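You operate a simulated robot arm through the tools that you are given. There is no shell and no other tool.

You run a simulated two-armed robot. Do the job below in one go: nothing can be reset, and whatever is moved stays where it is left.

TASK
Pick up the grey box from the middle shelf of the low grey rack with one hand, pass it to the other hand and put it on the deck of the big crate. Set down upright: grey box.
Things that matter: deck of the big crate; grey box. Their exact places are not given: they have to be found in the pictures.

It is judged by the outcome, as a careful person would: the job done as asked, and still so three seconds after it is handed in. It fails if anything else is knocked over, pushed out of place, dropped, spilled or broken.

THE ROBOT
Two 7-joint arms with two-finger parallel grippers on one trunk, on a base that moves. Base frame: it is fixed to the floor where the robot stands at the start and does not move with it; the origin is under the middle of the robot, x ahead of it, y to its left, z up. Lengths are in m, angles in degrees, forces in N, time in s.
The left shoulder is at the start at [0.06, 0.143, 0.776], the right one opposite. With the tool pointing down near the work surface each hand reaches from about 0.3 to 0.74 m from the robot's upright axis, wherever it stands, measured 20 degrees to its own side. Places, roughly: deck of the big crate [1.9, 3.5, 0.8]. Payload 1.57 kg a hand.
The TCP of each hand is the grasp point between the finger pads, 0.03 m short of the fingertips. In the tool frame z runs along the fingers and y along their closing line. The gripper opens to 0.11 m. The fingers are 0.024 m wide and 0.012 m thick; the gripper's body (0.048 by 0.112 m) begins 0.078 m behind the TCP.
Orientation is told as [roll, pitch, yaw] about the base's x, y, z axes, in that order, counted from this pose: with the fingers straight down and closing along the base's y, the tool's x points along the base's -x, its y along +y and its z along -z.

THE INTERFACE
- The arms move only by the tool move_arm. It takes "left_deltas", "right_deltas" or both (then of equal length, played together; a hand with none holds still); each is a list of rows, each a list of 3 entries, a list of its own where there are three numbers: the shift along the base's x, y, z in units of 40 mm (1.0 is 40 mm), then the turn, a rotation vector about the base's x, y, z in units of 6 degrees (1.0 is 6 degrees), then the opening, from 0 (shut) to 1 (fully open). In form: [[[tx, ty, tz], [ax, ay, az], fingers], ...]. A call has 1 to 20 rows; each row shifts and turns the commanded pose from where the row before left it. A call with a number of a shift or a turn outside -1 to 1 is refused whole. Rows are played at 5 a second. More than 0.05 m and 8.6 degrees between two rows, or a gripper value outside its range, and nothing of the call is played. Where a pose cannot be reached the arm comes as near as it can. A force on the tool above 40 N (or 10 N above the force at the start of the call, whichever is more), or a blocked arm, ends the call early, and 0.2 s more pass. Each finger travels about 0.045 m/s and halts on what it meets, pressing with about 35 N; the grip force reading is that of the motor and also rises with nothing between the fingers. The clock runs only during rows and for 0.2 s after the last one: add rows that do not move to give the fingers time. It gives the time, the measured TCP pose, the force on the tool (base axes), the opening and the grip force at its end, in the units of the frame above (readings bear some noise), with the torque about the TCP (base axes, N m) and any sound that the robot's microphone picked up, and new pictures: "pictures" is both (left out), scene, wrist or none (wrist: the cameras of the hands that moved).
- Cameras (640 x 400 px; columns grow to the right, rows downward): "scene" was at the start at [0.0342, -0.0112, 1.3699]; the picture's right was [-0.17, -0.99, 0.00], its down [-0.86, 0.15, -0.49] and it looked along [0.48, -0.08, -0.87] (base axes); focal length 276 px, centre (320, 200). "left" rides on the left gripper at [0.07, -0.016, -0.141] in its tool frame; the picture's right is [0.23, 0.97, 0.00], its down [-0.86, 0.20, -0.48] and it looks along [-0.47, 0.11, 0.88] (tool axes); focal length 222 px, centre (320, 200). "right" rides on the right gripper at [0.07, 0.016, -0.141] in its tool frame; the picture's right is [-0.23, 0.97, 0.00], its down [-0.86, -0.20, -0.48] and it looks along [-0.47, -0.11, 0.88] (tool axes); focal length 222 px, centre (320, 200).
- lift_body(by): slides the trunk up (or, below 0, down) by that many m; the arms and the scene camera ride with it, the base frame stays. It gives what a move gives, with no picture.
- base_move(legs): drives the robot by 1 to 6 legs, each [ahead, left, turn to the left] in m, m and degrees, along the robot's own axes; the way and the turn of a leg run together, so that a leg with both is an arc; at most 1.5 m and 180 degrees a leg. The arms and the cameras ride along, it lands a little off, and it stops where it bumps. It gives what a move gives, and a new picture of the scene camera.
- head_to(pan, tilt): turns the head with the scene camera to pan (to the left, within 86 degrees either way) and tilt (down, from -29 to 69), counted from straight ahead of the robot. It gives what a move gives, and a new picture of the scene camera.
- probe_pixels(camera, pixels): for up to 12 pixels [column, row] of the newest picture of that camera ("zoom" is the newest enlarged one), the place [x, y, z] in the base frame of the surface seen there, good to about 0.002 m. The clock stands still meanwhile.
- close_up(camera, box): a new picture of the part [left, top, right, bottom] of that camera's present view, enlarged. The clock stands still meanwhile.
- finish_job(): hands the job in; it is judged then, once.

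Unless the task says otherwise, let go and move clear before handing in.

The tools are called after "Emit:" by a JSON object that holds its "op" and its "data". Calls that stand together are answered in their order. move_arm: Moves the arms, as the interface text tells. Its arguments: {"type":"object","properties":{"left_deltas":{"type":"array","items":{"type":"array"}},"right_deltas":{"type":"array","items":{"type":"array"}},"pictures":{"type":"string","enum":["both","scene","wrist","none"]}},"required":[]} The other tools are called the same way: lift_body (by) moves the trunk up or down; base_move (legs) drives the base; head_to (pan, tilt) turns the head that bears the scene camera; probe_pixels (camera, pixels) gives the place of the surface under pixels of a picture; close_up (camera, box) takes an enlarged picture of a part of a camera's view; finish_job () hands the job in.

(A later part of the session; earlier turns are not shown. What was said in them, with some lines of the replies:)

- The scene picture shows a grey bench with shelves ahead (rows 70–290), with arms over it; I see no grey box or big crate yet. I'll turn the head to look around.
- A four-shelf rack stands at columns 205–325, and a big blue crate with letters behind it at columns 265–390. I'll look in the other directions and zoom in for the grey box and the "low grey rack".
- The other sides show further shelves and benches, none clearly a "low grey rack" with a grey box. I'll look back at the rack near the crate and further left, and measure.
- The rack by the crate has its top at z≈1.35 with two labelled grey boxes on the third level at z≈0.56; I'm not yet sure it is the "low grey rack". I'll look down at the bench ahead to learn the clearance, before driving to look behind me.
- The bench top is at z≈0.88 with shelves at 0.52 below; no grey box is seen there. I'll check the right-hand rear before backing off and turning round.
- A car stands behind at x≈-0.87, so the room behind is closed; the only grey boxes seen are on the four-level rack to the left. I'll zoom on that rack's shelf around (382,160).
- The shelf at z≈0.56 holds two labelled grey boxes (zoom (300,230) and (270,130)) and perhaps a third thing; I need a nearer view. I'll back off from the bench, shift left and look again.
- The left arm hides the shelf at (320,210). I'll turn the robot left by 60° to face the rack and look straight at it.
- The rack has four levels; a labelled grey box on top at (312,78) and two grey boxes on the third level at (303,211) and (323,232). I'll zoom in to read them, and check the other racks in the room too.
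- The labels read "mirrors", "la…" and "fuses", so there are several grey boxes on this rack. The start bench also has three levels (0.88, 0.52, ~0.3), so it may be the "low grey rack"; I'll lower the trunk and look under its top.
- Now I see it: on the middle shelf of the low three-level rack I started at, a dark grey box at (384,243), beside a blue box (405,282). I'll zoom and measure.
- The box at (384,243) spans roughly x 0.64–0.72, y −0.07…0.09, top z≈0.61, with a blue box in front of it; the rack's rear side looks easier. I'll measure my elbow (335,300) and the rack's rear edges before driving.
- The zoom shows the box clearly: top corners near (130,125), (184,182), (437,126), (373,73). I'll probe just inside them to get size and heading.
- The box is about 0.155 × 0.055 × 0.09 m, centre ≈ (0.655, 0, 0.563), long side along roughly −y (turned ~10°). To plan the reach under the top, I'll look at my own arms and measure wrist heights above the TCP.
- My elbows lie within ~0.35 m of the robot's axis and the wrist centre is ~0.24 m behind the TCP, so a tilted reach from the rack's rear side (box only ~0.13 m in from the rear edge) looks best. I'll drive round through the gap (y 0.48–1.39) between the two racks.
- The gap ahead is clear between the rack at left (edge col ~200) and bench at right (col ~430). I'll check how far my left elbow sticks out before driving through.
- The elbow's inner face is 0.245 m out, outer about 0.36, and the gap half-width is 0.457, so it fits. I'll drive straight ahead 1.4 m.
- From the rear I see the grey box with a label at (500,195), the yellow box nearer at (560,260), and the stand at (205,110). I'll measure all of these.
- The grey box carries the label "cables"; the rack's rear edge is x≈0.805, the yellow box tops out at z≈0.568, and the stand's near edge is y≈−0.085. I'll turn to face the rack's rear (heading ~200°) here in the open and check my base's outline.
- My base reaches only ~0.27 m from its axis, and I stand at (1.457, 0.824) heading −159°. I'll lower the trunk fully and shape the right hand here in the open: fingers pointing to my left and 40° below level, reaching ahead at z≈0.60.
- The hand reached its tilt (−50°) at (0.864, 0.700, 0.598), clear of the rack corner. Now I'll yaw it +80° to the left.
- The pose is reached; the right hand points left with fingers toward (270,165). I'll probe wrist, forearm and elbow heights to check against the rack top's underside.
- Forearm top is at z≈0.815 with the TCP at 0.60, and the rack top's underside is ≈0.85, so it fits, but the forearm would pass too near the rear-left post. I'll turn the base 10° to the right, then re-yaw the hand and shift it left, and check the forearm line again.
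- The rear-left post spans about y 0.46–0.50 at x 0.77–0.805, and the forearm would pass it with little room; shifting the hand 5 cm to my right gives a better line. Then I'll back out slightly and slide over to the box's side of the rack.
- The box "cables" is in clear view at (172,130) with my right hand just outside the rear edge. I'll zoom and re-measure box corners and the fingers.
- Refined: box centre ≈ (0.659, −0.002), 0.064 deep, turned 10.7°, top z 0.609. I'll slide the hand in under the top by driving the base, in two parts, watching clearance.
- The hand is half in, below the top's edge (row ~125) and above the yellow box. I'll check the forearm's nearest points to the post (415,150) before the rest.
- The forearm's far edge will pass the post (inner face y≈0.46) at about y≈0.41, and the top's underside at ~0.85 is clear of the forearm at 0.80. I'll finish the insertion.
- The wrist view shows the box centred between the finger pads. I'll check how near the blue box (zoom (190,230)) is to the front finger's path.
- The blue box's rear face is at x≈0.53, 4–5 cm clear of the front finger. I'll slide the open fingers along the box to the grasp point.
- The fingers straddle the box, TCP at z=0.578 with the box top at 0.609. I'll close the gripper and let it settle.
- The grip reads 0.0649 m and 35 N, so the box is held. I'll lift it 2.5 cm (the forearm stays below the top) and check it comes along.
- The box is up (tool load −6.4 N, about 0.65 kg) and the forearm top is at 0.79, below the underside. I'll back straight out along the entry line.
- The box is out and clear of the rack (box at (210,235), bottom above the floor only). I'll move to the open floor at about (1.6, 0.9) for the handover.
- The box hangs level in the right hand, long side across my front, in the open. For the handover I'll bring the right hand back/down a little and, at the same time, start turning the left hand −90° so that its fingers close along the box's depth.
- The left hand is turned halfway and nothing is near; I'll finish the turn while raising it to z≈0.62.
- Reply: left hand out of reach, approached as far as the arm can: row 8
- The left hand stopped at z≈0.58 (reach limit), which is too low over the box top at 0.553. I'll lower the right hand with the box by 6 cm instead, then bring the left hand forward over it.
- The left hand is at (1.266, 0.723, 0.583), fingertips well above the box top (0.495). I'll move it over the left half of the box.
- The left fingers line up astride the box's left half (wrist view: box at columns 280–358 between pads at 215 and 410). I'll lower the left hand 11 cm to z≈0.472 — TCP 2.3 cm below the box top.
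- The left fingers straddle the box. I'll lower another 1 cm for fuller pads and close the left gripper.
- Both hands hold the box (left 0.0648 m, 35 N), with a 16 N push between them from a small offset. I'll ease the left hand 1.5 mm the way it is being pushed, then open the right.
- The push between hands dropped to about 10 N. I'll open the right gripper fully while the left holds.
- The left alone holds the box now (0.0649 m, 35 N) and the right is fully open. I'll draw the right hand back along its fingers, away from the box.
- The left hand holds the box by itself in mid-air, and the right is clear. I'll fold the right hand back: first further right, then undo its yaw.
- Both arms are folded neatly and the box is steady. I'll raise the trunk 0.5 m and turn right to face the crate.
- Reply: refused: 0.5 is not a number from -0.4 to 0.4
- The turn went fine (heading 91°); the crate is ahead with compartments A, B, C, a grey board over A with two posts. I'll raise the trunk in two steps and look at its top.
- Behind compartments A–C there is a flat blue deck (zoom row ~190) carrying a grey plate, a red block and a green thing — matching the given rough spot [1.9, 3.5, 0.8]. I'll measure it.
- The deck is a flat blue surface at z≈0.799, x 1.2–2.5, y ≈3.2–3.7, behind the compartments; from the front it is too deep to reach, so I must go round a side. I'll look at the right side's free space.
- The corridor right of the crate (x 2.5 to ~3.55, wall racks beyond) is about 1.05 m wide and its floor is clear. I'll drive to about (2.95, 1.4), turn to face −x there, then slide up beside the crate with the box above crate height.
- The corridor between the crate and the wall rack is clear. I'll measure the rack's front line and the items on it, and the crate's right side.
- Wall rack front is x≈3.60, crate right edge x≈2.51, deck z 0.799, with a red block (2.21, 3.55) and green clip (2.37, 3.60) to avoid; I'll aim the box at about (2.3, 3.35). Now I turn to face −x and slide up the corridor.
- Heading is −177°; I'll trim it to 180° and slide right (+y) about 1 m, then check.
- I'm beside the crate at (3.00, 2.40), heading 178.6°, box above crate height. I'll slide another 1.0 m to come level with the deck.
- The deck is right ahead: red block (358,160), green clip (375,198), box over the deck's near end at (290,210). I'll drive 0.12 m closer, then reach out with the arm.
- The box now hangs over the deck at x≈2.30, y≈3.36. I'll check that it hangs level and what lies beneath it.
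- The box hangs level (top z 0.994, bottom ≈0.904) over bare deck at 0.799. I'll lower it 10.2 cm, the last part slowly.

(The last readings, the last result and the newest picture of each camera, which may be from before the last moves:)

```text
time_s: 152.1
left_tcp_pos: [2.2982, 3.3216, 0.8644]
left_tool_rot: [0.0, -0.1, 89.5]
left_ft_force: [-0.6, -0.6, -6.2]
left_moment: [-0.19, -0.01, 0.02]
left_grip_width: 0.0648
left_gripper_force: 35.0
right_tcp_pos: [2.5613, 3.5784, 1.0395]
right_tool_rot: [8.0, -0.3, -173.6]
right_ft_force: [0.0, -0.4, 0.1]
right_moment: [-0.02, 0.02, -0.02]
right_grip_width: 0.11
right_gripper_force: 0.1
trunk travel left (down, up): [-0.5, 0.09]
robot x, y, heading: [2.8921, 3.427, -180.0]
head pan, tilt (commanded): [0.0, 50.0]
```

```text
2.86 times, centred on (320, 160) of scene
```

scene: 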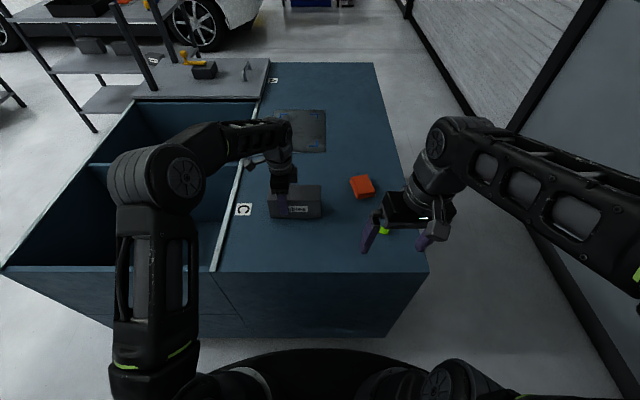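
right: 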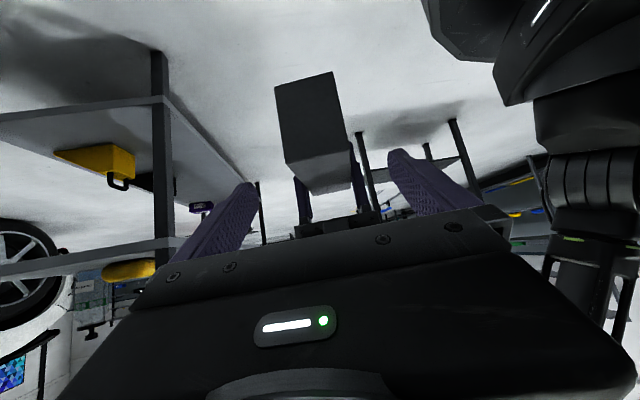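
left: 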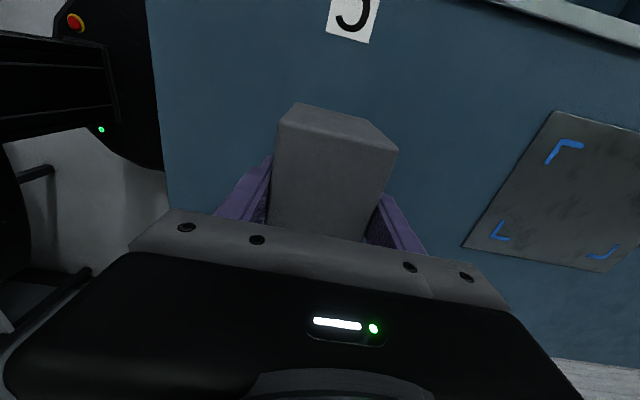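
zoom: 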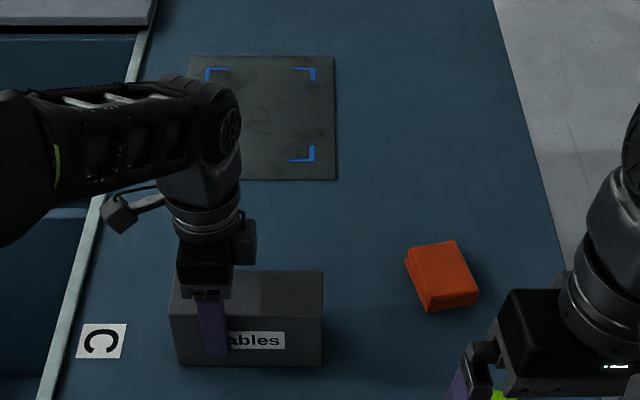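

Load is still −6.2 N, so it is not yet touching; a millimetre or two remain. I'll lower in 1 mm steps.

Emit:
{"op": "move_arm", "data": {"left_deltas": [[[0, 0, -0.025], [0, 0, 0], 0], [[0, 0, -0.025], [0, 0, 0], 0], [[0, 0, 0], [0, 0, 0], 0]], "pictures": "none"}}

```text
time_s: 152.9
left_tcp_pos: [2.2972, 3.3218, 0.8613]
left_tool_rot: [0.0, 0.0, 89.5]
left_ft_force: [0.9, -0.6, 0.4]
left_moment: [0.47, -0.19, 0.0]
left_grip_width: 0.065
left_gripper_force: 35.0
right_tcp_pos: [2.5619, 3.5772, 1.0404]
right_tool_rot: [7.9, -0.4, -173.5]
right_ft_force: [-0.1, 0.2, -0.2]
right_moment: [0.01, -0.06, -0.02]
right_grip_width: 0.1099
right_gripper_force: 0.1
trunk travel left (down, up): [-0.5, 0.09]
robot x, y, heading: [2.8955, 3.43, -180.0]
head pan, tilt (commanded): [0.0, 50.0]
```

The load has gone to about 0 N and the moment changed: the box rests on the deck. I'll open the left gripper.

Emit:
{"op": "move_arm", "data": {"left_deltas": [[[0, 0, 0], [0, 0, 0], 0.65], [[0, 0, 0], [0, 0, 0], 0.8], [[0, 0, 0], [0, 0, 0], 1], [[0, 0, 0], [0, 0, 0], 1], [[0, 0, 0], [0, 0, 0], 1], [[0, 0, 0], [0, 0, 0], 1]], "pictures": "both"}}

```text
time_s: 154.3
left_tcp_pos: [2.2988, 3.322, 0.8633]
left_tool_rot: [0.0, 0.0, 89.6]
left_ft_force: [0.3, -0.1, -0.1]
left_moment: [0.01, -0.04, 0.02]
left_grip_width: 0.1101
left_gripper_force: 0.1
right_tcp_pos: [2.5601, 3.5778, 1.0392]
right_tool_rot: [7.9, -0.4, -173.6]
right_ft_force: [0.0, -0.3, -0.9]
right_moment: [0.0, -0.02, -0.01]
right_grip_width: 0.1102
right_gripper_force: 0.1
trunk travel left (down, up): [-0.5, 0.09]
robot x, y, heading: [2.8919, 3.431, -179.7]
head pan, tilt (commanded): [0.0, 50.0]
```

scene: 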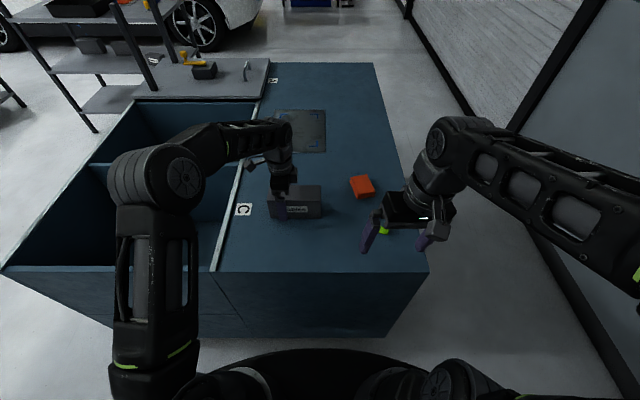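
left: 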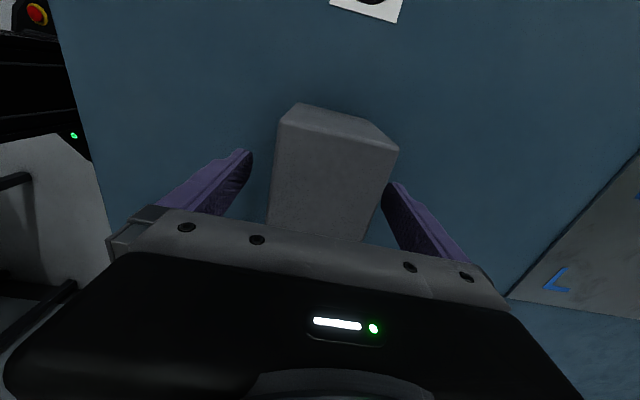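

The fingers are open with gaps on both sides of the box, which stands on the deck. I'll raise the left hand straight up.

Emit:
{"op": "move_arm", "data": {"left_deltas": [[[0, 0, 0.25], [0, 0, 0], 1], [[0, 0, 0.5], [0, 0, 0], 1], [[0, 0, 0.5], [0, 0, 0], 1], [[0, 0, 0.5], [0, 0, 0], 1], [[0, 0, 0.5], [0, 0, 0], 1], [[0, 0, 0.5], [0, 0, 0], 1], [[0, 0, 0.5], [0, 0, 0], 1]], "pictures": "both"}}

```text
time_s: 155.9
left_tcp_pos: [2.2996, 3.3225, 0.9923]
left_tool_rot: [0.0, 0.1, 89.4]
left_ft_force: [-0.1, -0.9, 0.0]
left_moment: [-0.02, 0.0, -0.02]
left_grip_width: 0.1099
left_gripper_force: 0.0
right_tcp_pos: [2.5614, 3.578, 1.0398]
right_tool_rot: [7.9, -0.4, -173.6]
right_ft_force: [-0.4, -0.2, 0.4]
right_moment: [0.03, -0.04, -0.03]
right_grip_width: 0.1102
right_gripper_force: 0.0
trunk travel left (down, up): [-0.5, 0.09]
robot x, y, heading: [2.8931, 3.4266, -179.8]
head pan, tilt (commanded): [0.0, 50.0]
```

scene: 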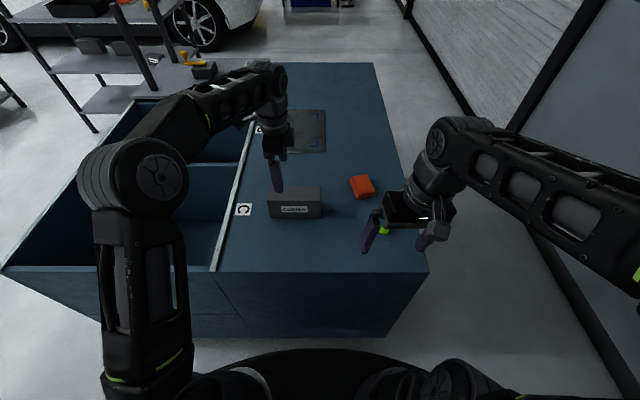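
left: 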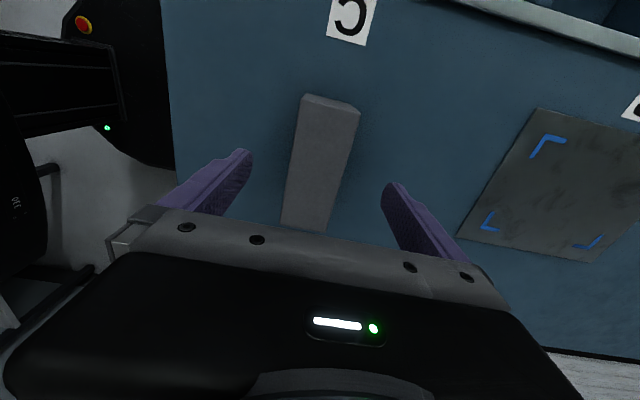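

The box stands free with the hand 7 cm above it. I'll back away 0.1 m and check the box's pose and the surroundings.

Emit:
{"op": "base_move", "data": {"legs": [[-0.1, 0, 0]]}}

Emit:
{"op": "close_up", "data": {"camera": "scene", "box": [220, 90, 420, 230]}}

Emit:
{"op": "probe_pixels", "data": {"camera": "scene", "pixels": [[272, 180], [318, 180], [290, 172], [272, 195], [318, 195], [295, 190], [360, 168], [380, 205]]}}

```text
time_s: 157.0
left_tcp_pos: [2.3993, 3.3209, 0.9935]
left_tool_rot: [0.2, 0.0, 89.7]
left_ft_force: [1.4, 0.8, 0.9]
left_moment: [-0.01, 0.04, -0.01]
left_grip_width: 0.1101
left_gripper_force: 0.1
right_tcp_pos: [2.6612, 3.5778, 1.0415]
right_tool_rot: [7.9, -0.5, -173.3]
right_ft_force: [0.0, 0.2, -0.3]
right_moment: [-0.02, 0.08, -0.01]
right_grip_width: 0.1099
right_gripper_force: 0.1
trunk travel left (down, up): [-0.5, 0.09]
robot x, y, heading: [2.9925, 3.4288, -180.0]
head pan, tilt (commanded): [0.0, 50.0]
```

scene: 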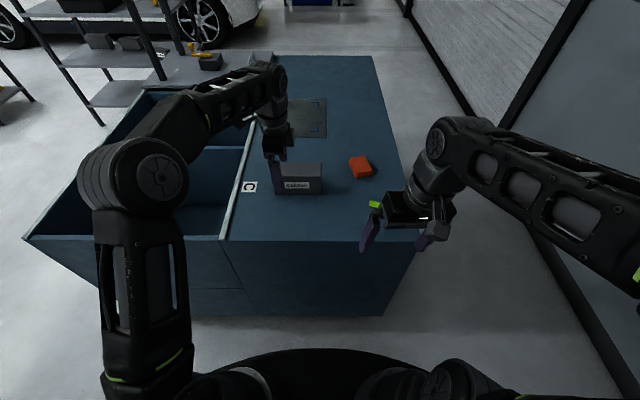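

```text
2.86 times, centred on (320, 160) of scene
```

zoom: 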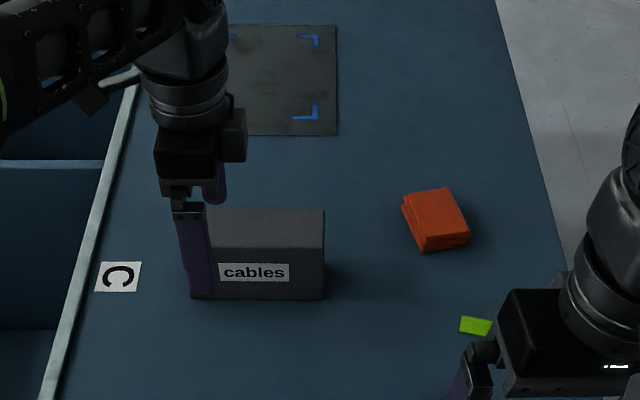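

```text
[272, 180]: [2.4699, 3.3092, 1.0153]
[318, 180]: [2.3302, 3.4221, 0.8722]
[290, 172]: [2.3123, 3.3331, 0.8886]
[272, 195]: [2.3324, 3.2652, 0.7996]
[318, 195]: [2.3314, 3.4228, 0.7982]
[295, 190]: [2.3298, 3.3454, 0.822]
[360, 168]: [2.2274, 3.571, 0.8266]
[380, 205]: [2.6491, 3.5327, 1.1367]
```

The box "cables" stands upright on the deck (top z 0.889, front face vertical at x≈2.330, bottom at deck 0.799), the red block and green clip are where they were, and both hands are clear. I hand the job in.

Emit:
{"op": "finish_job", "data": {}}

```text
The job is handed in.
```

The grey box (labelled "cables") is standing upright on the deck of the big crate, and the job is handed in.

- **Pick-up:** I took "low grey rack" to be the three-level rack I started in front of. The box was on its middle shelf. I drove round to the rear of the rack and picked it up with the right hand.
- **Handover:** The box passed to the left hand in mid-air on open floor, with both hands holding it before the right let go.
- **Set-down:** The left hand lowered it onto bare deck at about (2.30, 3.35), next to compartment C. The final measurements show it level and resting on the deck (top at 0.889 m, deck at 0.799 m). The gripper is open and both hands are clear of it.

In the last pictures the red block and the green clip on the deck looked untouched. No bump, dropped object or sound was reported during the job. I did not go back to look at the racks I drove past.
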